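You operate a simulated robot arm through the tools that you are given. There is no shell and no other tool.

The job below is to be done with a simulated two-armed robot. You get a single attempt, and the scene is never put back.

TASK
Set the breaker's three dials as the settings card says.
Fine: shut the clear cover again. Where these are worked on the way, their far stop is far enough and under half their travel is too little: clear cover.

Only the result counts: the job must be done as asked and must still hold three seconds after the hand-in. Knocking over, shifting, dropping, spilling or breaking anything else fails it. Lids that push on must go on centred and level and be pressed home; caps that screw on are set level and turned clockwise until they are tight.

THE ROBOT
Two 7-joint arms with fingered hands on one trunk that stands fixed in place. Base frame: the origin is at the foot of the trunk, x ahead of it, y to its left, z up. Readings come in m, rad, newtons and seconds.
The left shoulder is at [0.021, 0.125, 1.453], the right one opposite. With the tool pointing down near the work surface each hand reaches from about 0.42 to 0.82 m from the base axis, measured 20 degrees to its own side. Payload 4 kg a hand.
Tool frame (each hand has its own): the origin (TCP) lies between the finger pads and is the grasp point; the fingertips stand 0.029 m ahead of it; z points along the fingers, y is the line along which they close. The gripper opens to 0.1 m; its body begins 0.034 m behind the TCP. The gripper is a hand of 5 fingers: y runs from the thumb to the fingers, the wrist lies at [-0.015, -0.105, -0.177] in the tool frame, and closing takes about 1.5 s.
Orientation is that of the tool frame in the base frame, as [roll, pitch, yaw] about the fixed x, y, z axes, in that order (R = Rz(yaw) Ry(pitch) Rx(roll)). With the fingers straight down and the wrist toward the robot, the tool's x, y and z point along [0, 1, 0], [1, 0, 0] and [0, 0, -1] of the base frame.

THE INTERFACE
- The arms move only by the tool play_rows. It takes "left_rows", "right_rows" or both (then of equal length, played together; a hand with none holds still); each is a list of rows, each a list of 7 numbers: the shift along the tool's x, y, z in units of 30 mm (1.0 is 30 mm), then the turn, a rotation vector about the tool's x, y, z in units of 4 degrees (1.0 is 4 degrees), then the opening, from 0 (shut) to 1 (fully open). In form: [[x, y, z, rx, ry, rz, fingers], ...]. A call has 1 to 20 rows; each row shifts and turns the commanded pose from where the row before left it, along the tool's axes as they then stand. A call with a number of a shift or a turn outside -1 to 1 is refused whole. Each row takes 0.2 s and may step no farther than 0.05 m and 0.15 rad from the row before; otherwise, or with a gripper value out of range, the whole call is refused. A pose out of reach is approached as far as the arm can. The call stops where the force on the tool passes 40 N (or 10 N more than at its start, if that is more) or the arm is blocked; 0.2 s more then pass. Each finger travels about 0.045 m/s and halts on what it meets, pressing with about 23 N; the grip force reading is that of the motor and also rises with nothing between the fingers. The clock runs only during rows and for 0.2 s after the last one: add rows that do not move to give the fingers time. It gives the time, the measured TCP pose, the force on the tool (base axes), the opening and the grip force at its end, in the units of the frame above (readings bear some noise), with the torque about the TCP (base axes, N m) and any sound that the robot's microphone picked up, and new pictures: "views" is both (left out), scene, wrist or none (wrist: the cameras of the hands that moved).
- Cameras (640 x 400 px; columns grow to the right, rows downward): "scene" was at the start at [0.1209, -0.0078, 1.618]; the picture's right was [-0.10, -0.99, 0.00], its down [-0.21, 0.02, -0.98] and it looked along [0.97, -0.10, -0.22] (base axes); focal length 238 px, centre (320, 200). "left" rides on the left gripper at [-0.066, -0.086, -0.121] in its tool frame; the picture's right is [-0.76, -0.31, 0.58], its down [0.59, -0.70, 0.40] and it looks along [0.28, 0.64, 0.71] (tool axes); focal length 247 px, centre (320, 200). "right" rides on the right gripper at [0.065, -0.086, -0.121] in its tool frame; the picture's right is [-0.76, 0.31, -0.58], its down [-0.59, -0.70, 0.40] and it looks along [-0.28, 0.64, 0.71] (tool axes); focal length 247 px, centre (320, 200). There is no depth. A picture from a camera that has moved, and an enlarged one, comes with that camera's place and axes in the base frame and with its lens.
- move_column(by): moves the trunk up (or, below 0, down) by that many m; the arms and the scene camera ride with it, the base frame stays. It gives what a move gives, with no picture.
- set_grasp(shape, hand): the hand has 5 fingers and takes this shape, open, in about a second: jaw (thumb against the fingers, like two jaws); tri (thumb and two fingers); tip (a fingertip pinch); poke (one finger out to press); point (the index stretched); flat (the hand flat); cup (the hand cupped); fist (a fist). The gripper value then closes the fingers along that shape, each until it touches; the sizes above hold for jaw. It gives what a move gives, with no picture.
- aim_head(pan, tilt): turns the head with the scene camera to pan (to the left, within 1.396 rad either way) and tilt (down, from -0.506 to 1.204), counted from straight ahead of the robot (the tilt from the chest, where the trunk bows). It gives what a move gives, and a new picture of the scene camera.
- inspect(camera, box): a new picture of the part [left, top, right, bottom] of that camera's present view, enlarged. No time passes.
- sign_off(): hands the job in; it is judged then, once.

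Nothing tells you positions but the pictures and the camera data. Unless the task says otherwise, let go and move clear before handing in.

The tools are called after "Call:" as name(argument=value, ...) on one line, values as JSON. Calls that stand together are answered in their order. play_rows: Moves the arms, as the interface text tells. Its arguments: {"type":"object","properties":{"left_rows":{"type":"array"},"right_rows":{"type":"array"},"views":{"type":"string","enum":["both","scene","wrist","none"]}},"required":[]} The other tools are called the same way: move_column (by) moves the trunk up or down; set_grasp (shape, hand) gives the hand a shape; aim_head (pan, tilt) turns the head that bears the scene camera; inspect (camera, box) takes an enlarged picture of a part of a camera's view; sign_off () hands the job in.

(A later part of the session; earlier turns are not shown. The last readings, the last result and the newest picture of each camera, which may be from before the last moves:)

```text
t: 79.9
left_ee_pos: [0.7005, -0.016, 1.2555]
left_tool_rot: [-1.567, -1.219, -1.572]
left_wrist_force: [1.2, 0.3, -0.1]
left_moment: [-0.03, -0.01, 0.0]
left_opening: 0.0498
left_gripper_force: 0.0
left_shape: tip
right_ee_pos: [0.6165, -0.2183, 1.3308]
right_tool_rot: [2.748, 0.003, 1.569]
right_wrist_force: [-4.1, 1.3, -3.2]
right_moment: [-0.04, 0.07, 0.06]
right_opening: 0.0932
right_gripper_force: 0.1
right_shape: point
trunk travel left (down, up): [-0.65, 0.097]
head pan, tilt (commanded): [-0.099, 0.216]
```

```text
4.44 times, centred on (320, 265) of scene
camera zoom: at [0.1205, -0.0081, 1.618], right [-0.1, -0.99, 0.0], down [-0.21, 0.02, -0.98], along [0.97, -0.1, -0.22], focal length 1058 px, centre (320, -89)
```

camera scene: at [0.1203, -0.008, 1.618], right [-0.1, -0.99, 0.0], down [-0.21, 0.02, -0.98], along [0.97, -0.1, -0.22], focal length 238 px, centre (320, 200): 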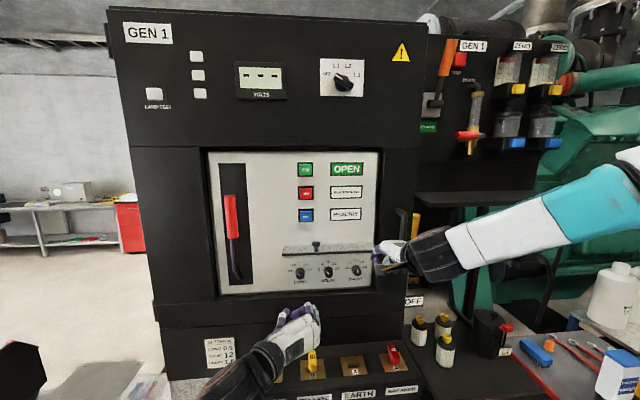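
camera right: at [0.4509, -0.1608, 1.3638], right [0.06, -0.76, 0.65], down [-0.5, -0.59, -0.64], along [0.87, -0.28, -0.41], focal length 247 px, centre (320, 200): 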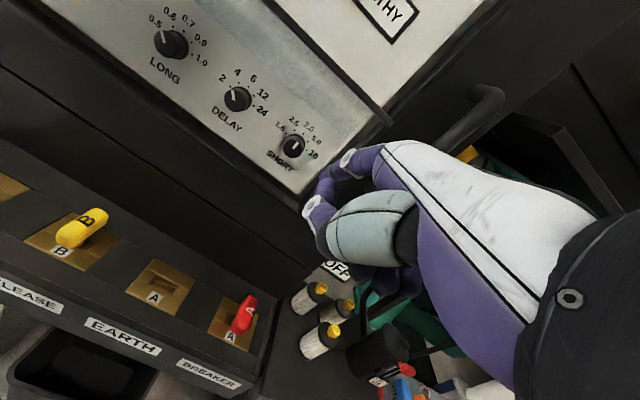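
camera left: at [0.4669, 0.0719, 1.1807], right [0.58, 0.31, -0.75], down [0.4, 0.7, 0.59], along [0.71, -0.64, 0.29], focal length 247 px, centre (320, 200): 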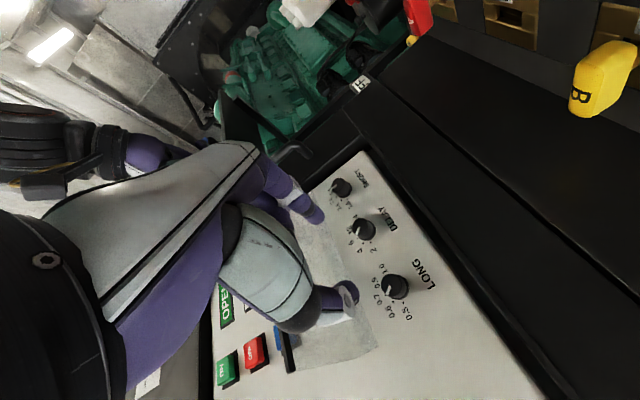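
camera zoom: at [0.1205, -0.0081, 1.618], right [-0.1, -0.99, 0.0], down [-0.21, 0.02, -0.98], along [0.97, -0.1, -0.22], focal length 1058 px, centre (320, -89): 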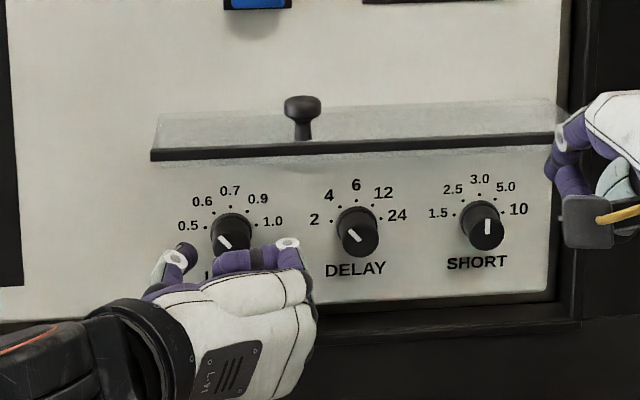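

The pinch is aligned with LONG within about a millimetre. I'll advance 39 mm and close on the knob.

Call:
play_rows(left_rows=[[0, 0, 0.65, 0, 0, 0, 0.5], [0, 0, 0.65, 0, 0, 0, 0.5], [0, 0, 0, 0, 0, 0, 0.4], [0, 0, 0, 0, 0, 0, 0.3], [0, 0, 0, 0, 0, 0, 0.2], [0, 0, 0, 0, 0, 0, 0.1], [0, 0, 0, 0, 0, 0, 0], [0, 0, 0, 0, 0, 0, 0]], views="none")

Call:
inspect(camera="left", box=[240, 160, 400, 300])

Call:
inspect(camera="scene", box=[270, 235, 350, 300])

```text
t: 81.7
left_ee_pos: [0.7389, -0.0156, 1.2541]
left_tool_rot: [-1.567, -1.222, -1.574]
left_wrist_force: [0.1, 0.4, -0.5]
left_moment: [0.0, -0.04, -0.03]
left_opening: 0.0198
left_gripper_force: 22.5
left_shape: tip
right_ee_pos: [0.6165, -0.2178, 1.3309]
right_tool_rot: [2.747, 0.002, 1.57]
right_wrist_force: [-3.8, -0.3, -2.9]
right_moment: [-0.03, 0.04, 0.02]
right_opening: 0.0931
right_gripper_force: 0.2
right_shape: point
trunk travel left (down, up): [-0.65, 0.097]
head pan, tilt (commanded): [-0.099, 0.216]
```

```text
2.86 times, centred on (320, 230) of left
camera zoom: at [0.618, 0.0866, 1.224], right [0.58, 0.55, -0.61], down [0.4, 0.46, 0.79], along [0.71, -0.7, 0.05], focal length 706 px, centre (320, 114)
```

zoom: 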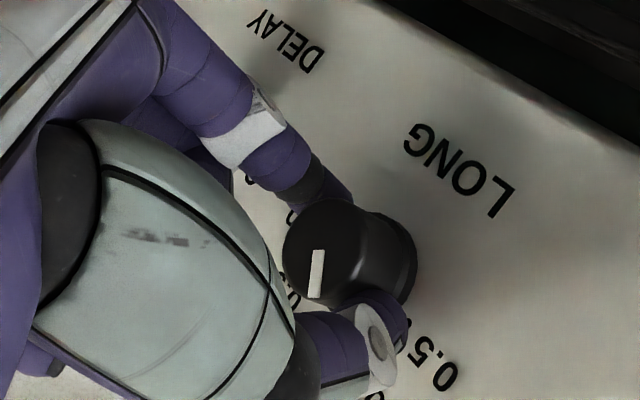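

```text
6.15 times, centred on (310, 268) of scene
camera zoom: at [0.1204, -0.008, 1.618], right [-0.1, -0.99, 0.0], down [-0.21, 0.02, -0.98], along [0.97, -0.1, -0.22], focal length 1464 px, centre (382, -215)
```

zoom: 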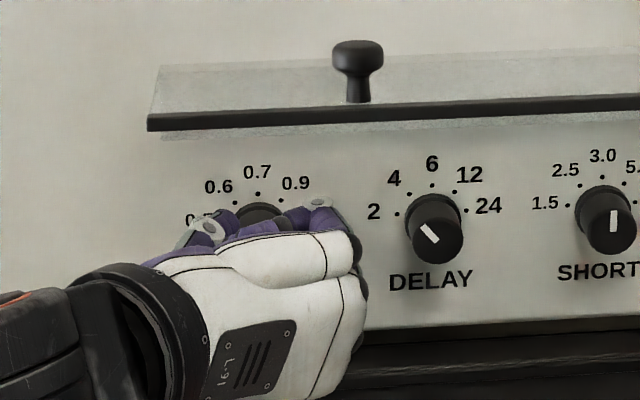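

LONG is firmly pinched (22.5 N). I'll turn it 40° anticlockwise.

Call:
play_rows(left_rows=[[0, 0, 0, 0, 0, -1, 0], [0, 0, 0, 0, 0, -1, 0], [0, 0, 0, 0, 0, -1, 0], [0, 0, 0, 0, 0, -1, 0], [0, 0, 0, 0, 0, -1, 0], [0, 0, 0, 0, 0, -1, 0], [0, 0, 0, 0, 0, -1, 0], [0, 0, 0, 0, 0, -1, 0], [0, 0, 0, 0, 0, -1, 0], [0, 0, 0, 0, 0, -1, 0]], views="none")

Call:
inspect(camera="left", box=[240, 160, 400, 300])

Call:
inspect(camera="scene", box=[270, 235, 350, 300])

```text
t: 83.9
left_ee_pos: [0.7379, -0.0168, 1.2551]
left_tool_rot: [1.558, -1.219, 1.582]
left_wrist_force: [2.5, 1.3, 1.7]
left_moment: [0.02, -0.02, 0.02]
left_opening: 0.0197
left_gripper_force: 22.9
left_shape: tip
right_ee_pos: [0.6163, -0.2166, 1.329]
right_tool_rot: [2.747, 0.001, 1.57]
right_wrist_force: [-4.9, -0.4, -2.0]
right_moment: [-0.03, -0.02, 0.04]
right_opening: 0.093
right_gripper_force: 0.0
right_shape: point
trunk travel left (down, up): [-0.65, 0.097]
head pan, tilt (commanded): [-0.099, 0.216]
```

```text
2.86 times, centred on (320, 230) of left
camera zoom: at [0.618, 0.0417, 1.1654], right [0.58, 0.03, -0.81], down [0.4, 0.86, 0.31], along [0.71, -0.51, 0.49], focal length 706 px, centre (320, 114)
```

zoom: 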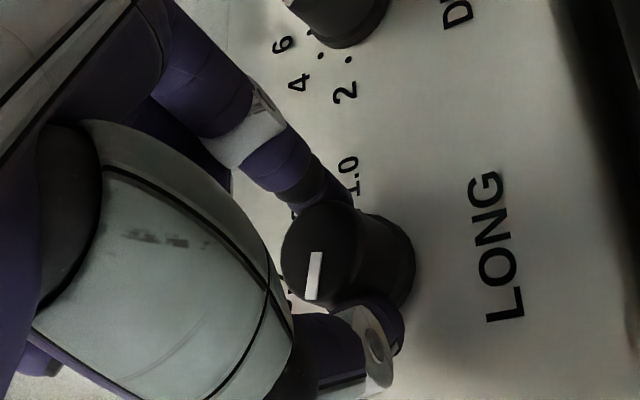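

```text
6.15 times, centred on (310, 268) of scene
camera zoom: at [0.1205, -0.0077, 1.618], right [-0.1, -0.99, 0.0], down [-0.21, 0.02, -0.98], along [0.97, -0.1, -0.22], focal length 1464 px, centre (382, -215)
```

zoom: 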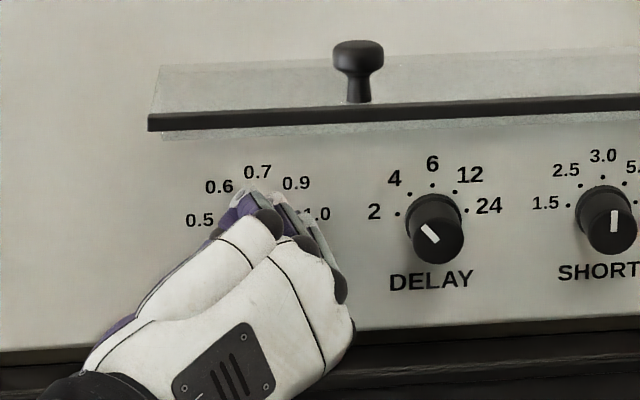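

The knob turned with the fingers, with no slip. I'll release, back off and read the dial.

Call:
play_rows(left_rows=[[0, 0, 0, 0, 0, 0, 0.15], [0, 0, 0, 0, 0, 0, 0.3], [0, 0, 0, 0, 0, 0, 0.45], [0, 0, 0, 0, 0, 0, 0.5], [0, 0, 0, 0, 0, 0, 0.5], [0, 0, -0.7, 0, 0, 0, 0.5], [0, 0, -0.9, 0, 0, 0, 0.5], [0, 0, -0.9, 0, 0, 0, 0.5]], views="none")

Call:
inspect(camera="left", box=[280, 160, 440, 300])

Call:
inspect(camera="scene", box=[280, 245, 340, 290])

```text
t: 85.7
left_ee_pos: [0.6623, -0.0162, 1.2562]
left_tool_rot: [1.56, -1.222, 1.582]
left_wrist_force: [-0.2, 0.6, 0.5]
left_moment: [0.01, 0.03, 0.0]
left_opening: 0.0496
left_gripper_force: 0.1
left_shape: tip
right_ee_pos: [0.6157, -0.2183, 1.331]
right_tool_rot: [2.744, 0.002, 1.571]
right_wrist_force: [-5.3, -0.3, -1.7]
right_moment: [-0.02, -0.02, 0.04]
right_opening: 0.093
right_gripper_force: 0.0
right_shape: point
trunk travel left (down, up): [-0.65, 0.097]
head pan, tilt (commanded): [-0.099, 0.216]
```

```text
2.86 times, centred on (360, 230) of left
camera zoom: at [0.5423, 0.0418, 1.165], right [0.58, 0.03, -0.81], down [0.4, 0.86, 0.31], along [0.71, -0.51, 0.49], focal length 706 px, centre (206, 114)
```

zoom: 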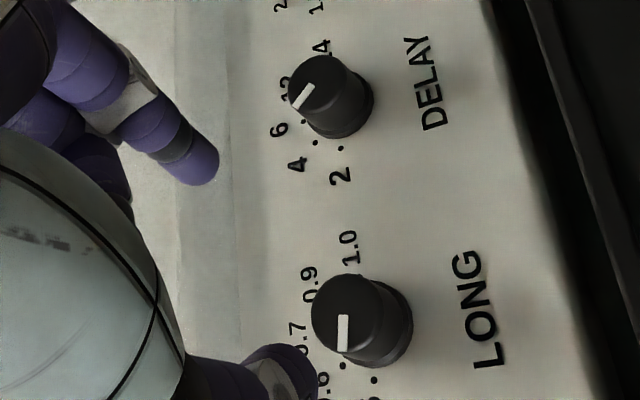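

```text
8.89 times, centred on (310, 268) of scene
camera zoom: at [0.12, -0.0079, 1.6181], right [-0.1, -0.99, 0.0], down [-0.21, 0.02, -0.98], along [0.97, -0.1, -0.21], focal length 2115 px, centre (409, -400)
```

zoom: 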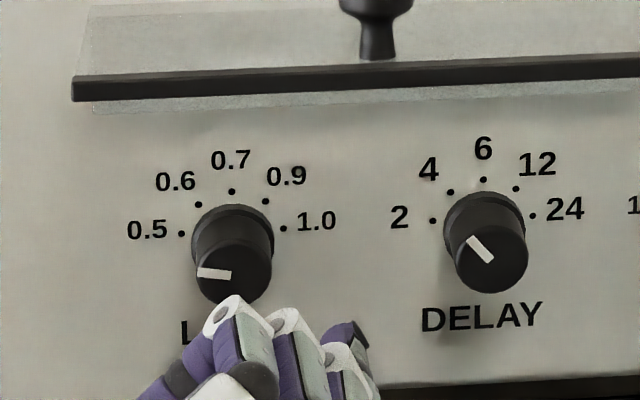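

LONG now points at 0.5. Next is DELAY: I'll move the open pinch in front of it and check alignment.

Call:
play_rows(left_rows=[[-0.32, 0.83, 0.2, 0, 0, 0, 0.5], [-0.32, 0.83, 0.5, 0, 0, 0, 0.5], [-0.32, 0.83, 0.55, 0, 0, 0, 0.5], [0, 0, 0, 0, 0, 0, 0.5]], views="none")

Call:
inspect(camera="left", box=[240, 160, 440, 320])

Call:
inspect(camera="scene", box=[290, 240, 390, 310])

```text
t: 86.7
left_ee_pos: [0.7012, -0.0967, 1.2542]
left_tool_rot: [1.564, -1.221, 1.577]
left_wrist_force: [-0.6, 0.2, 0.1]
left_moment: [0.02, 0.03, -0.02]
left_opening: 0.0496
left_gripper_force: 0.1
left_shape: tip
right_ee_pos: [0.6154, -0.2181, 1.3305]
right_tool_rot: [2.748, 0.002, 1.569]
right_wrist_force: [-4.1, -0.8, -1.8]
right_moment: [-0.02, 0.07, 0.02]
right_opening: 0.093
right_gripper_force: 0.0
right_shape: point
trunk travel left (down, up): [-0.65, 0.097]
head pan, tilt (commanded): [-0.099, 0.216]
```

```text
2.50 times, centred on (340, 240) of left
camera zoom: at [0.5805, -0.0375, 1.1638], right [0.58, 0.03, -0.82], down [0.4, 0.86, 0.31], along [0.71, -0.51, 0.49], focal length 617 px, centre (270, 100)
```

zoom: 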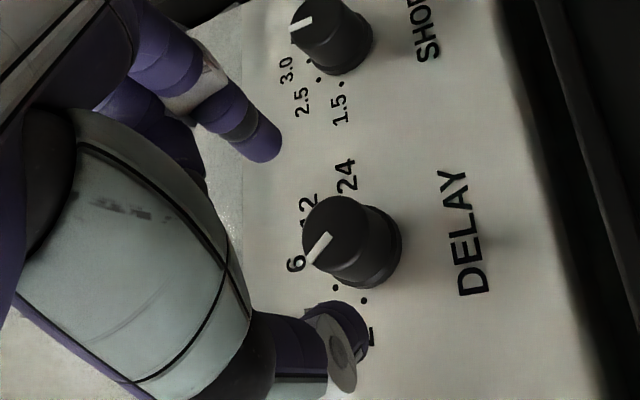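

```text
5.71 times, centred on (340, 275) of scene
camera zoom: at [0.1206, -0.0074, 1.618], right [-0.1, -0.99, 0.0], down [-0.21, 0.02, -0.98], along [0.97, -0.1, -0.22], focal length 1360 px, centre (206, -229)
```

zoom: 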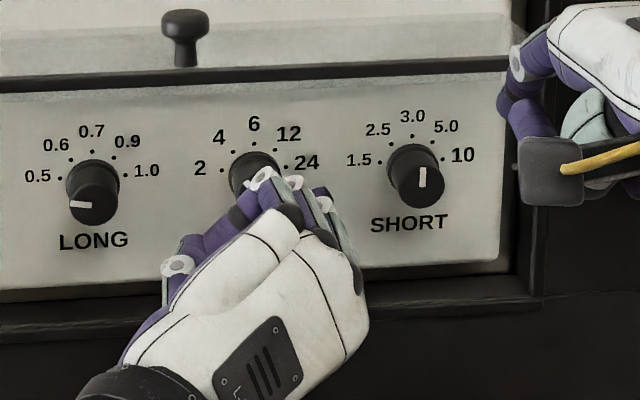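

Call:
inspect(camera="left", box=[340, 220, 410, 290])

Call:
inspect(camera="left", box=[240, 140, 400, 320])

```text
5.71 times, centred on (375, 255) of left
camera zoom: at [0.5805, -0.0375, 1.1638], right [0.58, 0.03, -0.82], down [0.4, 0.86, 0.31], along [0.71, -0.51, 0.49], focal length 1411 px, centre (6, -114)
```

zoom: 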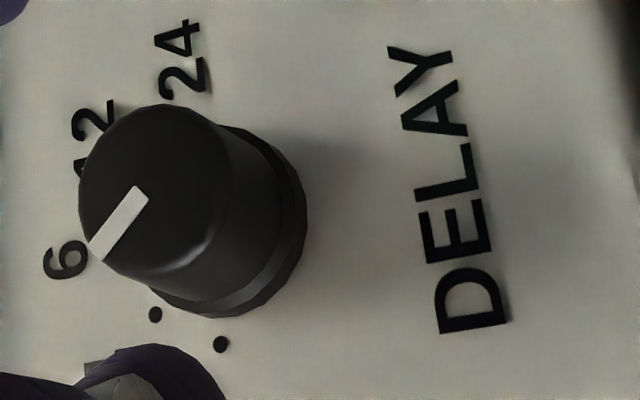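

```text
2.22 times, centred on (320, 230) of left
camera zoom: at [0.5805, -0.0375, 1.1638], right [0.58, 0.03, -0.82], down [0.4, 0.86, 0.31], along [0.71, -0.51, 0.49], focal length 549 px, centre (320, 133)
```

zoom: 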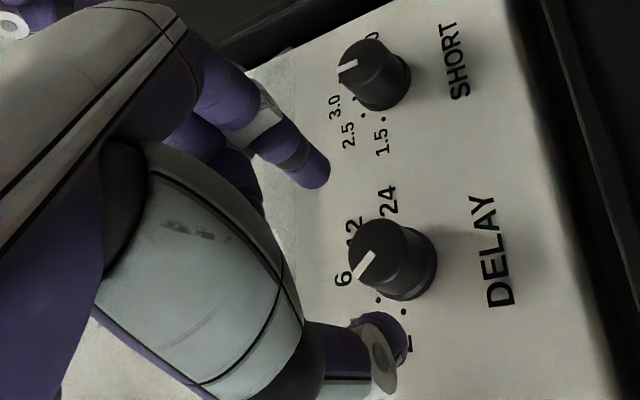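

The image shows DELAY sitting about 8 mm nearer the index than the thumb, so I'll shift the hand by that amount and look again.

Call:
play_rows(left_rows=[[0.05, 0.25, 0, 0, 0, 0, 0.5], [0, 0, 0, 0, 0, 0, 0.5]], views="none")

Call:
inspect(camera="left", box=[240, 160, 440, 320])

Call:
inspect(camera="scene", box=[300, 250, 370, 300])

```text
t: 87.3
left_ee_pos: [0.7019, -0.1032, 1.2577]
left_tool_rot: [1.568, -1.22, 1.573]
left_wrist_force: [-0.2, 0.4, 0.5]
left_moment: [0.01, 0.01, -0.01]
left_opening: 0.0496
left_gripper_force: 0.0
left_shape: tip
right_ee_pos: [0.6165, -0.2174, 1.3303]
right_tool_rot: [2.747, 0.002, 1.569]
right_wrist_force: [-4.2, 0.8, -3.5]
right_moment: [-0.03, 0.07, 0.08]
right_opening: 0.0932
right_gripper_force: 0.0
right_shape: point
trunk travel left (down, up): [-0.65, 0.097]
head pan, tilt (commanded): [-0.099, 0.216]
```

```text
2.50 times, centred on (340, 240) of left
camera zoom: at [0.5805, -0.0447, 1.1678], right [0.58, 0.03, -0.82], down [0.4, 0.86, 0.31], along [0.71, -0.51, 0.49], focal length 617 px, centre (270, 100)
```

zoom: 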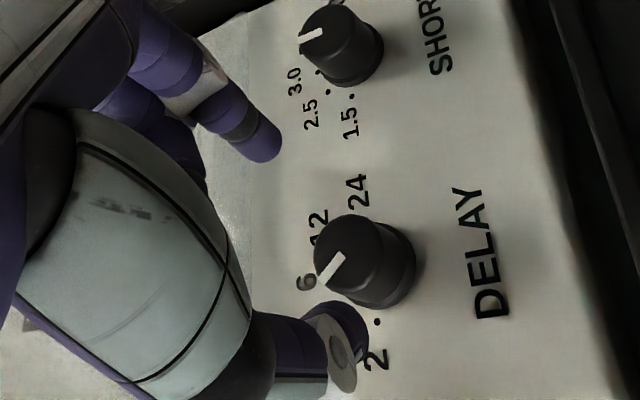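

```text
8.00 times, centred on (335, 275) of scene
camera zoom: at [0.1206, -0.0082, 1.618], right [-0.1, -0.99, 0.0], down [-0.21, 0.02, -0.98], along [0.97, -0.1, -0.22], focal length 1904 px, centre (200, -400)
```

zoom: 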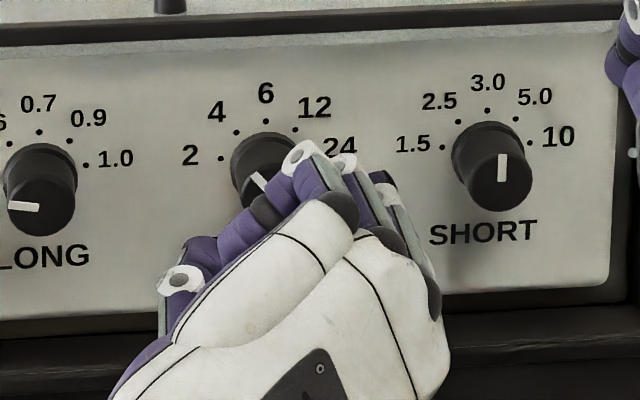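

Call:
play_rows(left_rows=[[0, 0, 0.6, 0, 0, 0, 0.5], [0, 0, 0.6, 0, 0, 0, 0.5], [0, 0, 0, 0, 0, 0, 0.5]], views="none")

Call:
inspect(camera="left", box=[240, 160, 400, 300])

```text
t: 88.1
left_ee_pos: [0.7357, -0.1023, 1.2567]
left_tool_rot: [1.565, -1.222, 1.574]
left_wrist_force: [-0.9, 0.1, 0.0]
left_moment: [0.02, 0.0, -0.02]
left_opening: 0.0496
left_gripper_force: 0.0
left_shape: tip
right_ee_pos: [0.614, -0.2177, 1.3303]
right_tool_rot: [2.744, 0.002, 1.571]
right_wrist_force: [-2.0, 0.7, -3.2]
right_moment: [-0.05, 0.11, 0.03]
right_opening: 0.0931
right_gripper_force: 0.1
right_shape: point
trunk travel left (down, up): [-0.65, 0.097]
head pan, tilt (commanded): [-0.099, 0.216]
```

```text
2.86 times, centred on (320, 230) of left
camera zoom: at [0.6157, -0.045, 1.168], right [0.58, 0.03, -0.81], down [0.4, 0.86, 0.31], along [0.71, -0.51, 0.49], focal length 706 px, centre (320, 114)
```

zoom: 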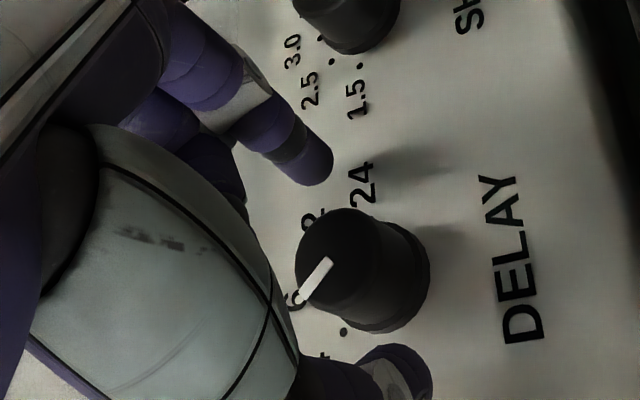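

The knob sits between the tips, nearly centred. I'll make a slight correction, go in to full depth and close.

Call:
play_rows(left_rows=[[0, -0.05, 0.12, 0, 0, 0, 0.5], [0, 0, 0, 0, 0, 0, 0.4], [0, 0, 0, 0, 0, 0, 0.3], [0, 0, 0, 0, 0, 0, 0.2], [0, 0, 0, 0, 0, 0, 0.1], [0, 0, 0, 0, 0, 0, 0], [0, 0, 0, 0, 0, 0, 0], [0, 0, 0, 0, 0, 0, 0]], views="none")

Call:
inspect(camera="left", box=[240, 160, 400, 300])

```text
t: 89.9
left_ee_pos: [0.7414, -0.1011, 1.2567]
left_tool_rot: [1.567, -1.221, 1.574]
left_wrist_force: [0.6, 1.8, 0.7]
left_moment: [-0.04, -0.03, 0.02]
left_opening: 0.0197
left_gripper_force: 23.0
left_shape: tip
right_ee_pos: [0.615, -0.2187, 1.3306]
right_tool_rot: [2.748, 0.002, 1.57]
right_wrist_force: [-2.9, -0.5, -3.0]
right_moment: [-0.06, 0.08, 0.03]
right_opening: 0.0932
right_gripper_force: 0.2
right_shape: point
trunk travel left (down, up): [-0.65, 0.097]
head pan, tilt (commanded): [-0.099, 0.216]
```

```text
2.86 times, centred on (320, 230) of left
camera zoom: at [0.6201, -0.0429, 1.1672], right [0.58, 0.03, -0.81], down [0.4, 0.86, 0.31], along [0.71, -0.51, 0.49], focal length 706 px, centre (320, 114)
```

zoom: 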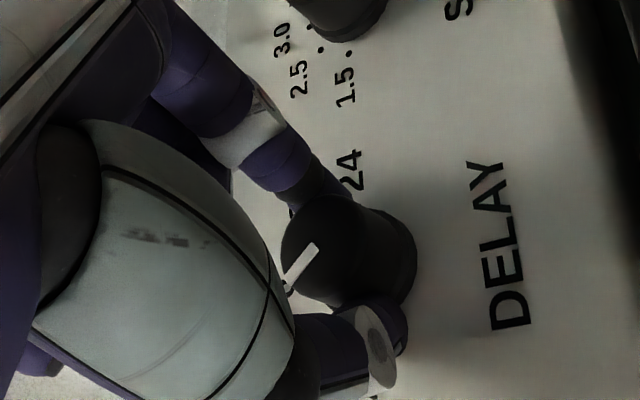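

DELAY is gripped just as LONG was. I'll turn it clockwise 48° first and watch the arm's reach.

Call:
play_rows(left_rows=[[0, 0, 0, 0, 0, 1, 0], [0, 0, 0, 0, 0, 1, 0], [0, 0, 0, 0, 0, 1, 0], [0, 0, 0, 0, 0, 1, 0], [0, 0, 0, 0, 0, 1, 0], [0, 0, 0, 0, 0, 1, 0], [0, 0, 0, 0, 0, 1, 0], [0, 0, 0, 0, 0, 1, 0], [0, 0, 0, 0, 0, 1, 0], [0, 0, 0, 0, 0, 1, 0], [0, 0, 0, 0, 0, 1, 0], [0, 0, 0, 0, 0, 1, 0]], views="none")

Call:
inspect(camera="left", box=[240, 160, 400, 300])

Call:
inspect(camera="scene", box=[260, 200, 430, 320])

```text
t: 92.5
left_ee_pos: [0.7409, -0.1025, 1.2559]
left_tool_rot: [-1.572, -1.082, -1.569]
left_wrist_force: [1.8, 0.4, -1.3]
left_moment: [-0.04, 0.04, -0.04]
left_opening: 0.0196
left_gripper_force: 23.2
left_shape: tip
right_ee_pos: [0.6148, -0.2191, 1.3305]
right_tool_rot: [2.747, 0.002, 1.572]
right_wrist_force: [-4.1, 0.3, -1.5]
right_moment: [-0.07, -0.01, 0.07]
right_opening: 0.0929
right_gripper_force: 0.0
right_shape: point
trunk travel left (down, up): [-0.65, 0.097]
head pan, tilt (commanded): [-0.099, 0.216]
```

```text
2.86 times, centred on (320, 230) of left
camera zoom: at [0.6198, 0.0044, 1.2402], right [0.58, 0.63, -0.52], down [0.4, 0.34, 0.85], along [0.71, -0.7, -0.05], focal length 706 px, centre (320, 114)
```

zoom: 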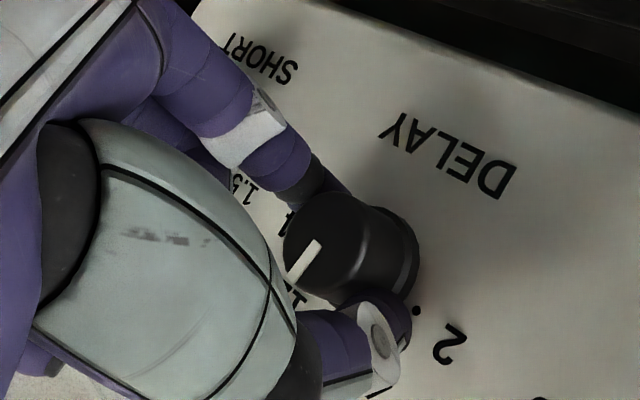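

```text
3.33 times, centred on (345, 260) of scene
camera zoom: at [0.1207, -0.0083, 1.618], right [-0.1, -0.99, 0.0], down [-0.21, 0.02, -0.98], along [0.97, -0.1, -0.22], focal length 793 px, centre (237, 0)
```

zoom: 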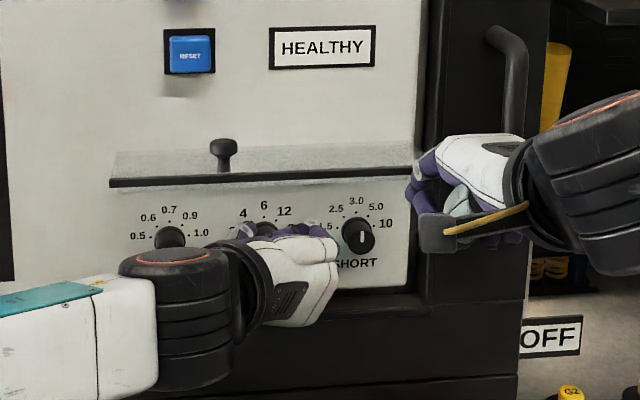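

The turn is good so far. Rather than twisting the arm further, I'll open the fingers around the knob, turn the hand back 32°, re-grip and finish the remaining 32°.

Call:
play_rows(left_rows=[[0, 0, 0, 0, 0, 0, 0.2], [0, 0, 0, 0, 0, 0, 0.4], [0, 0, 0, 0, 0, 0, 0.5], [0, 0, 0, 0, 0, 0, 0.5], [0, 0, 0, 0, 0, -1, 0.5], [0, 0, 0, 0, 0, -1, 0.5], [0, 0, 0, 0, 0, -1, 0.5], [0, 0, 0, 0, 0, -1, 0.5], [0, 0, 0, 0, 0, -1, 0.5], [0, 0, 0, 0, 0, -1, 0.5], [0, 0, 0, 0, 0, -1, 0.5], [0, 0, 0, 0, 0, -1, 0.5]], views="none")

Call:
inspect(camera="left", box=[240, 160, 400, 300])

```text
t: 95.1
left_ee_pos: [0.74, -0.1016, 1.2568]
left_tool_rot: [1.539, -1.498, 1.602]
left_wrist_force: [0.0, -0.3, 0.6]
left_moment: [-0.05, 0.03, -0.01]
left_opening: 0.0496
left_gripper_force: 0.1
left_shape: tip
right_ee_pos: [0.6161, -0.2178, 1.3302]
right_tool_rot: [2.747, 0.002, 1.57]
right_wrist_force: [-3.8, -1.0, -3.0]
right_moment: [-0.01, 0.09, 0.07]
right_opening: 0.0932
right_gripper_force: 0.0
right_shape: point
trunk travel left (down, up): [-0.65, 0.097]
head pan, tilt (commanded): [-0.099, 0.216]
```

```text
2.86 times, centred on (320, 230) of left
camera zoom: at [0.6198, -0.0207, 1.1863], right [0.58, 0.25, -0.78], down [0.4, 0.74, 0.54], along [0.71, -0.62, 0.33], focal length 706 px, centre (320, 114)
```

zoom: 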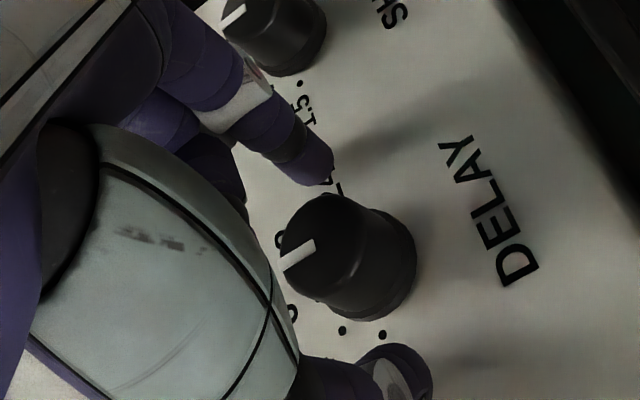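

Call:
play_rows(left_rows=[[0, 0, 0, 0, 0, 0, 0.4], [0, 0, 0, 0, 0, 0, 0.3], [0, 0, 0, 0, 0, 0, 0.2], [0, 0, 0, 0, 0, 0, 0.1], [0, 0, 0, 0, 0, 0, 0], [0, 0, 0, 0, 0, 0, 0], [0, 0, 0, 0, 0, 0, 0], [0, 0, 0, 0, 0, 1, 0], [0, 0, 0, 0, 0, 1, 0], [0, 0, 0, 0, 0, 1, 0], [0, 0, 0, 0, 0, 1, 0], [0, 0, 0, 0, 0, 1, 0], [0, 0, 0, 0, 0, 1, 0], [0, 0, 0, 0, 0, 1, 0], [0, 0, 0, 0, 0, 1, 0]], views="none")

Call:
inspect(camera="left", box=[240, 160, 400, 300])

```text
t: 98.3
left_ee_pos: [0.7397, -0.1025, 1.2569]
left_tool_rot: [-1.564, -1.08, -1.58]
left_wrist_force: [0.6, -1.8, -2.8]
left_moment: [-0.01, 0.07, -0.03]
left_opening: 0.0196
left_gripper_force: 23.0
left_shape: tip
right_ee_pos: [0.6157, -0.2176, 1.3307]
right_tool_rot: [2.745, 0.003, 1.569]
right_wrist_force: [-4.7, -0.3, -3.4]
right_moment: [0.0, 0.02, 0.06]
right_opening: 0.0929
right_gripper_force: 0.0
right_shape: point
trunk travel left (down, up): [-0.65, 0.097]
head pan, tilt (commanded): [-0.099, 0.216]
```

```text
2.86 times, centred on (320, 230) of left
camera zoom: at [0.6198, 0.0043, 1.2405], right [0.58, 0.63, -0.52], down [0.4, 0.34, 0.85], along [0.71, -0.7, -0.05], focal length 706 px, centre (320, 114)
```

zoom: 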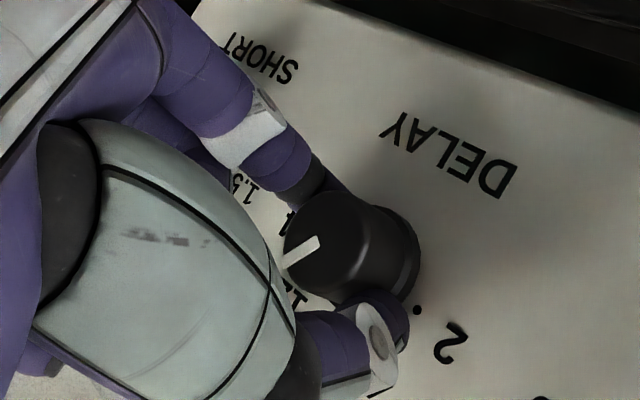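

Now I'll release and back off to read DELAY.

Call:
play_rows(left_rows=[[0, 0, 0, 0, 0, 0, 0.2], [0, 0, 0, 0, 0, 0, 0.4], [0, 0, 0, 0, 0, 0, 0.5], [0, 0, 0, 0, 0, 0, 0.5], [0, 0, -0.7, 0, 0, 0, 0.5], [0, 0, -0.8, 0, 0, -1, 0.5], [0, 0, -0.8, 0, 0, -1, 0.5], [-0.5, 0, -0.5, 0, 0, -1, 0.5], [-0.5, 0, 0, 0, 0, -1, 0.5], [-0.5, 0, 0, 0, 0, -1, 0.5]], views="none")

Call:
inspect(camera="scene", box=[290, 240, 370, 295])

Call:
inspect(camera="left", box=[280, 140, 440, 300])

```text
t: 100.5
left_ee_pos: [0.6562, -0.0889, 1.2142]
left_tool_rot: [-1.547, -1.432, -1.595]
left_wrist_force: [0.1, 0.5, 0.8]
left_moment: [-0.02, 0.02, -0.01]
left_opening: 0.0497
left_gripper_force: 0.1
left_shape: tip
right_ee_pos: [0.6138, -0.2187, 1.3304]
right_tool_rot: [2.746, 0.002, 1.569]
right_wrist_force: [-3.7, -0.3, -2.2]
right_moment: [-0.05, 0.04, 0.08]
right_opening: 0.0931
right_gripper_force: 0.1
right_shape: point
trunk travel left (down, up): [-0.65, 0.097]
head pan, tilt (commanded): [-0.099, 0.216]
```

```text
7.27 times, centred on (330, 268) of scene
camera zoom: at [0.1205, -0.0081, 1.618], right [-0.1, -0.99, 0.0], down [-0.21, 0.02, -0.98], along [0.97, -0.1, -0.22], focal length 1731 px, centre (247, -291)
```

zoom: 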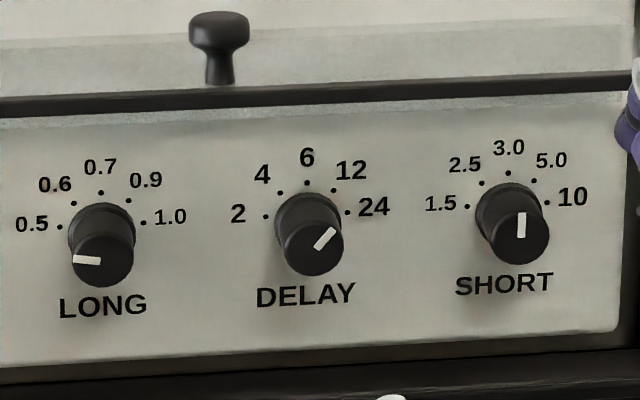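

```text
2.50 times, centred on (360, 220) of left
camera zoom: at [0.5357, 0.0051, 1.1621], right [0.58, 0.41, -0.71], down [0.4, 0.62, 0.68], along [0.71, -0.67, 0.19], focal length 617 px, centre (220, 150)
```

zoom: 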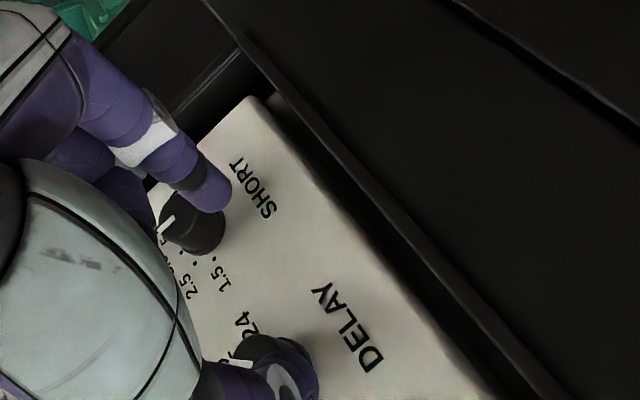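

DELAY now points at 12. Before moving to SHORT I'll check how much room there is between the right hand holding the cover and the space the left hand will need.

Call:
inspect(camera="scene", box=[345, 225, 435, 295])

Call:
inspect(camera="left", box=[0, 0, 640, 400])

Call:
inspect(camera="right", box=[0, 0, 640, 400])

Call:
inspect(camera="scene", box=[315, 255, 350, 285])

```text
5.71 times, centred on (390, 260) of scene
camera zoom: at [0.1205, -0.0081, 1.618], right [-0.1, -0.99, 0.0], down [-0.21, 0.02, -0.98], along [0.97, -0.1, -0.22], focal length 1360 px, centre (-80, -143)
```

zoom: 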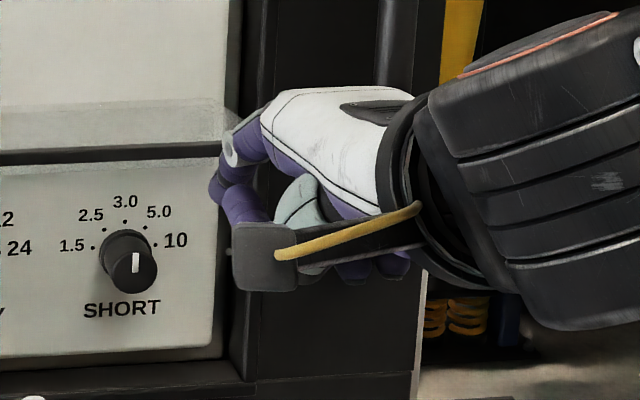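

```text
1.00 times, centred on (320, 200) of left (not enlarged: the box is as wide or as high as the picture)
camera zoom: at [0.5357, 0.0051, 1.1621], right [0.58, 0.41, -0.71], down [0.4, 0.62, 0.68], along [0.71, -0.67, 0.19], focal length 247 px, centre (320, 200)
```

zoom: 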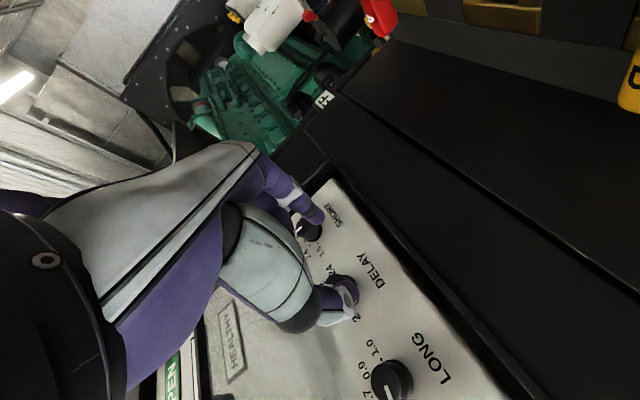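

```text
1.00 times, centred on (320, 200) of right (not enlarged: the box is as wide or as high as the picture)
camera zoom: at [0.489, -0.1527, 1.4091], right [0.06, -0.76, 0.65], down [-0.5, -0.59, -0.64], along [0.87, -0.28, -0.41], focal length 247 px, centre (320, 200)
```

zoom: 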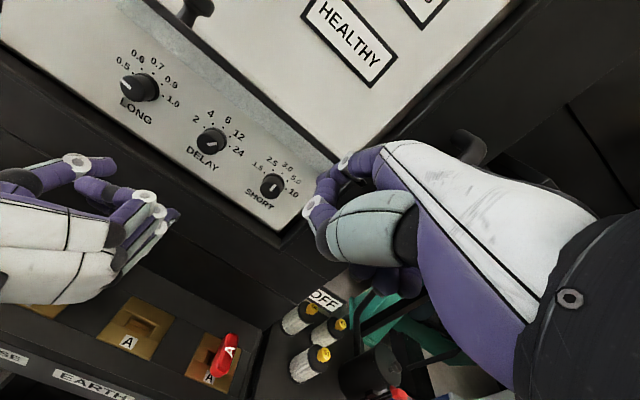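

```text
13.33 times, centred on (332, 270) of scene
camera zoom: at [0.1205, -0.0081, 1.618], right [-0.1, -0.99, 0.0], down [-0.21, 0.02, -0.98], along [0.97, -0.1, -0.22], focal length 3173 px, centre (153, -733)
```

zoom: 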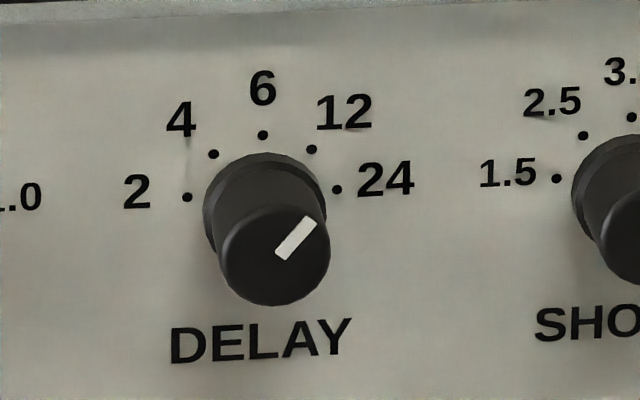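

DELAY reads 12 and LONG 0.5. There is about a centimetre of room under the right hand if I keep the left hand rolled between about 86° and 126°. I'll move across low, turn, then rise in front of SHORT.

Call:
play_rows(left_rows=[[0.115, 0.817, 0.283, 0, 0, 0, 0.5], [0.115, 0.817, 0.283, 0, 0, 0, 0.5], [0.115, 0.817, 0.283, 0, 0, 0, 0.5], [0.115, 0.817, 0.283, 0, 0, 0, 0.5], [0, 0, 0, 0, 0, 1, 0.5], [0, 0, 0, 0, 0, 1, 0.5], [0, 0, 0, 0, 0, 1, 0.5], [0, 0, 0, 0, 0, 1, 0.5], [0, 0, 0, 0, 0, 1, 0.5], [0, 0, 0, 0, 0, 1, 0.5], [0, 0, 0, 0, 0, 1, 0.5]], views="scene")

Call:
inspect(camera="left", box=[220, 140, 440, 320])

Call:
inspect(camera="scene", box=[300, 220, 430, 310])

```text
t: 102.9
left_ee_pos: [0.6906, -0.1889, 1.2132]
left_tool_rot: [-1.568, -0.941, -1.574]
left_wrist_force: [0.1, -0.3, 0.2]
left_moment: [0.01, 0.02, -0.02]
left_opening: 0.0496
left_gripper_force: 0.1
left_shape: tip
right_ee_pos: [0.6166, -0.2191, 1.3301]
right_tool_rot: [2.747, 0.001, 1.57]
right_wrist_force: [-4.0, -1.7, -2.9]
right_moment: [-0.03, 0.04, 0.1]
right_opening: 0.0932
right_gripper_force: 0.1
right_shape: point
trunk travel left (down, up): [-0.65, 0.097]
head pan, tilt (commanded): [-0.099, 0.216]
camera scene: at [0.1205, -0.0084, 1.618], right [-0.1, -0.99, 0.0], down [-0.21, 0.02, -0.98], along [0.97, -0.1, -0.22], focal length 238 px, centre (320, 200)
```

scene: 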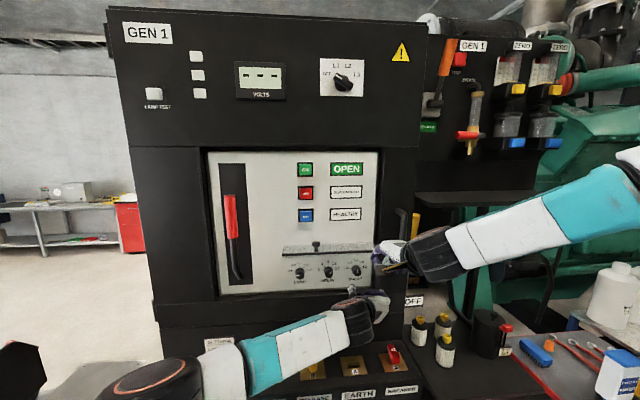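

```text
2.22 times, centred on (330, 230) of left
camera zoom: at [0.5696, -0.0805, 1.2123], right [0.58, 0.69, -0.43], down [0.4, 0.22, 0.89], along [0.71, -0.69, -0.15], focal length 549 px, centre (298, 133)
```

zoom: 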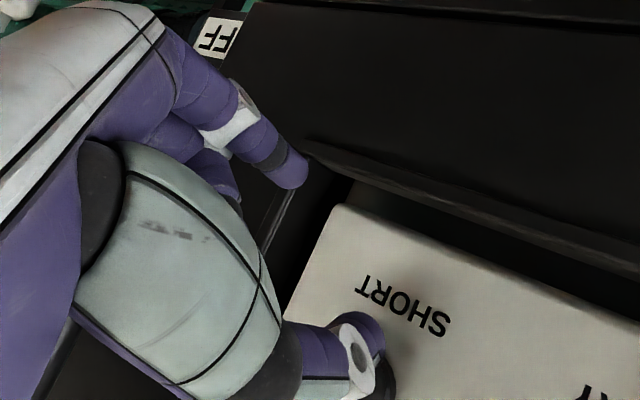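

```text
4.44 times, centred on (365, 265) of scene
camera zoom: at [0.1205, -0.0084, 1.618], right [-0.1, -0.99, 0.0], down [-0.21, 0.02, -0.98], along [0.97, -0.1, -0.22], focal length 1058 px, centre (120, -89)
```

zoom: 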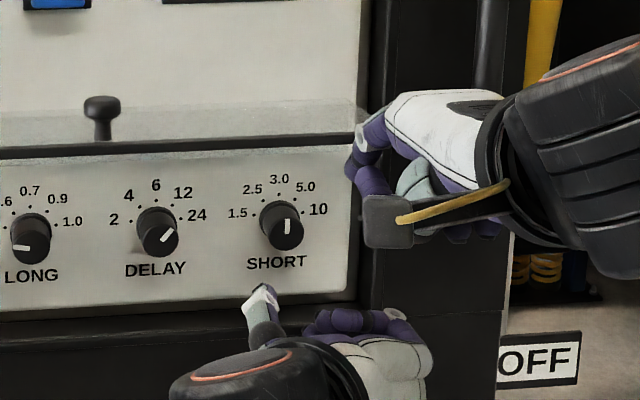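

Call:
play_rows(left_rows=[[0.4, -0.29, 0, 0, 0, 0, 0.5], [0.4, -0.29, 0, 0, 0, 0, 0.5], [0.346, -0.253, 0, 0, 0, 0, 0.5], [0, 0, 0, 0, 0, 0, 0.5]], views="none")

Call:
inspect(camera="left", box=[220, 140, 440, 320])

Call:
inspect(camera="scene", box=[300, 220, 430, 310])

Call:
inspect(camera="right", box=[160, 80, 400, 280])

```text
t: 103.9
left_ee_pos: [0.6903, -0.1884, 1.2572]
left_tool_rot: [-1.564, -0.943, -1.577]
left_wrist_force: [0.4, 0.2, -0.1]
left_moment: [0.01, 0.01, -0.01]
left_opening: 0.0496
left_gripper_force: 0.0
left_shape: tip
right_ee_pos: [0.6161, -0.2185, 1.3311]
right_tool_rot: [2.746, 0.001, 1.569]
right_wrist_force: [-4.0, -0.9, -2.2]
right_moment: [-0.05, 0.04, 0.06]
right_opening: 0.0932
right_gripper_force: 0.0
right_shape: point
trunk travel left (down, up): [-0.65, 0.097]
head pan, tilt (commanded): [-0.099, 0.216]
```

```text
2.22 times, centred on (330, 230) of left
camera zoom: at [0.5696, -0.0806, 1.2554], right [0.58, 0.69, -0.43], down [0.4, 0.22, 0.89], along [0.71, -0.69, -0.15], focal length 549 px, centre (298, 133)
```

zoom: 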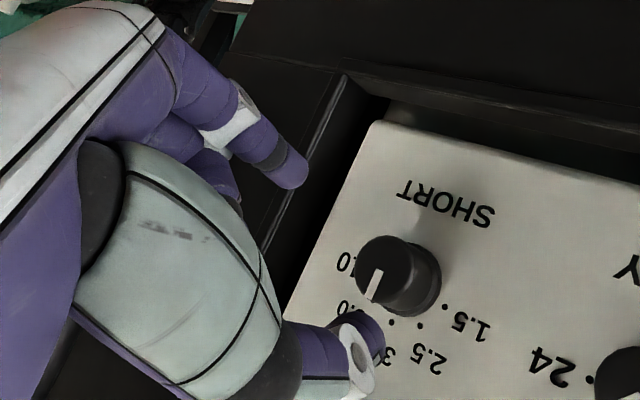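

```text
4.44 times, centred on (365, 265) of scene
camera zoom: at [0.1204, -0.0083, 1.618], right [-0.1, -0.99, 0.0], down [-0.21, 0.02, -0.98], along [0.97, -0.1, -0.22], focal length 1058 px, centre (120, -89)
```

zoom: 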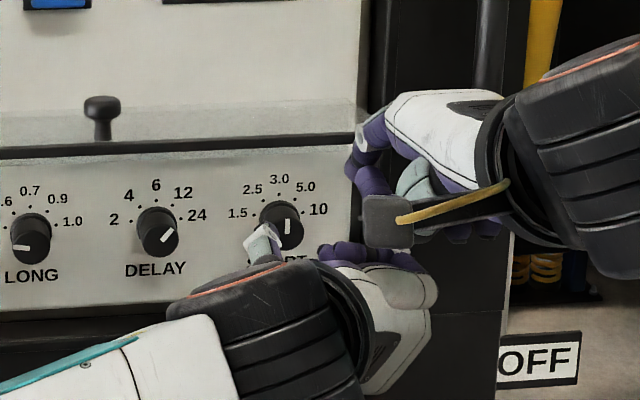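

```text
2.00 times, centred on (280, 180) of right
camera zoom: at [0.489, -0.1529, 1.4091], right [0.06, -0.76, 0.65], down [-0.5, -0.59, -0.64], along [0.87, -0.28, -0.41], focal length 494 px, centre (400, 240)
```

zoom: 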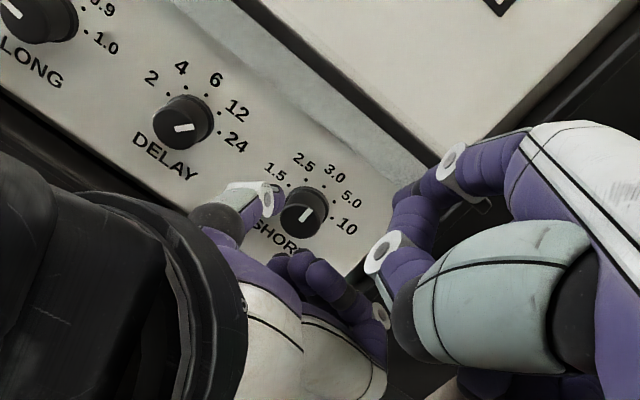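

SHORT is aligned within about 3 mm. A small correction, then I'll advance to just short of full depth and look.

Call:
play_rows(left_rows=[[-0.06, 0.03, 0.5, 0, 0, 0, 0.5], [0, 0, 0.5, 0, 0, 0, 0.5], [0, 0, 0.5, 0, 0, 0, 0.5], [0, 0, 0, 0, 0, 0, 0.5]], views="none")

Call:
inspect(camera="left", box=[240, 160, 400, 300])

Call:
inspect(camera="right", box=[200, 80, 400, 240])

```text
t: 104.9
left_ee_pos: [0.7354, -0.1891, 1.2548]
left_tool_rot: [-1.569, -0.942, -1.571]
left_wrist_force: [-0.7, 0.3, -0.8]
left_moment: [0.03, 0.0, -0.01]
left_opening: 0.0497
left_gripper_force: 0.0
left_shape: tip
right_ee_pos: [0.6153, -0.2188, 1.3291]
right_tool_rot: [2.749, 0.003, 1.569]
right_wrist_force: [-4.2, 0.5, -2.8]
right_moment: [-0.03, 0.06, 0.05]
right_opening: 0.0929
right_gripper_force: 0.0
right_shape: point
trunk travel left (down, up): [-0.65, 0.097]
head pan, tilt (commanded): [-0.099, 0.216]
```

```text
2.86 times, centred on (320, 230) of left
camera zoom: at [0.6146, -0.0803, 1.253], right [0.58, 0.69, -0.43], down [0.4, 0.22, 0.89], along [0.71, -0.69, -0.15], focal length 706 px, centre (320, 114)
```

zoom: 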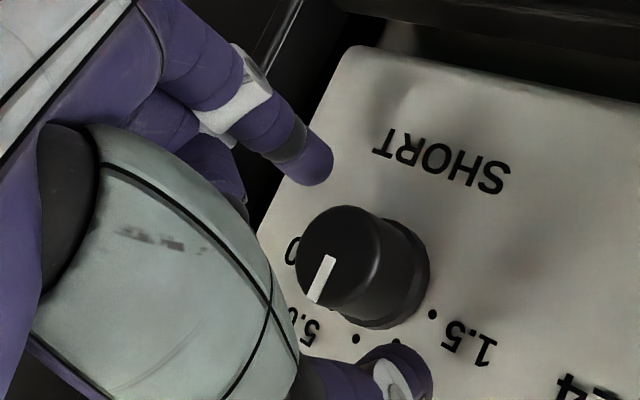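

```text
2.50 times, centred on (300, 160) of right
camera zoom: at [0.489, -0.1527, 1.4091], right [0.06, -0.76, 0.65], down [-0.5, -0.59, -0.64], along [0.87, -0.28, -0.41], focal length 617 px, centre (370, 300)
```

zoom: 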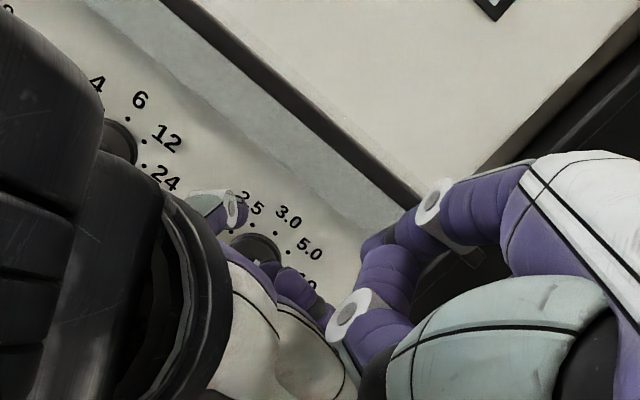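

Positioned as it was for DELAY. I'll close on SHORT and turn 40° anticlockwise.

Call:
play_rows(left_rows=[[0, -0.04, 0.13, 0, 0, 0, 0.5], [0, 0, 0, 0, 0, 0, 0.4], [0, 0, 0, 0, 0, 0, 0.3], [0, 0, 0, 0, 0, 0, 0.2], [0, 0, 0, 0, 0, 0, 0.1], [0, 0, 0, 0, 0, 0, 0], [0, 0, 0, 0, 0, 0, 0], [0, 0, 0, 0, 0, 0, 0]], views="none")

Call:
inspect(camera="left", box=[240, 160, 400, 300])

```text
t: 106.7
left_ee_pos: [0.7401, -0.1869, 1.2557]
left_tool_rot: [-1.564, -0.943, -1.576]
left_wrist_force: [1.4, 0.7, 1.7]
left_moment: [0.03, -0.05, -0.02]
left_opening: 0.0199
left_gripper_force: 23.2
left_shape: tip
right_ee_pos: [0.6167, -0.218, 1.3312]
right_tool_rot: [2.747, 0.001, 1.57]
right_wrist_force: [-4.1, 1.2, -3.1]
right_moment: [-0.01, 0.06, 0.06]
right_opening: 0.0928
right_gripper_force: 0.1
right_shape: point
trunk travel left (down, up): [-0.65, 0.097]
head pan, tilt (commanded): [-0.099, 0.216]
```

```text
2.86 times, centred on (320, 230) of left
camera zoom: at [0.6187, -0.0794, 1.254], right [0.58, 0.69, -0.43], down [0.4, 0.22, 0.89], along [0.71, -0.69, -0.15], focal length 706 px, centre (320, 114)
```

zoom: 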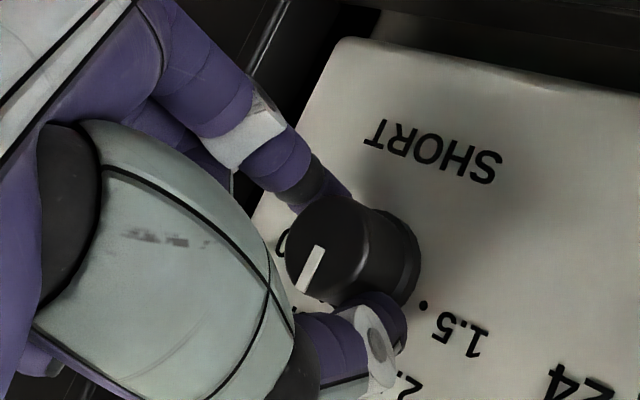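

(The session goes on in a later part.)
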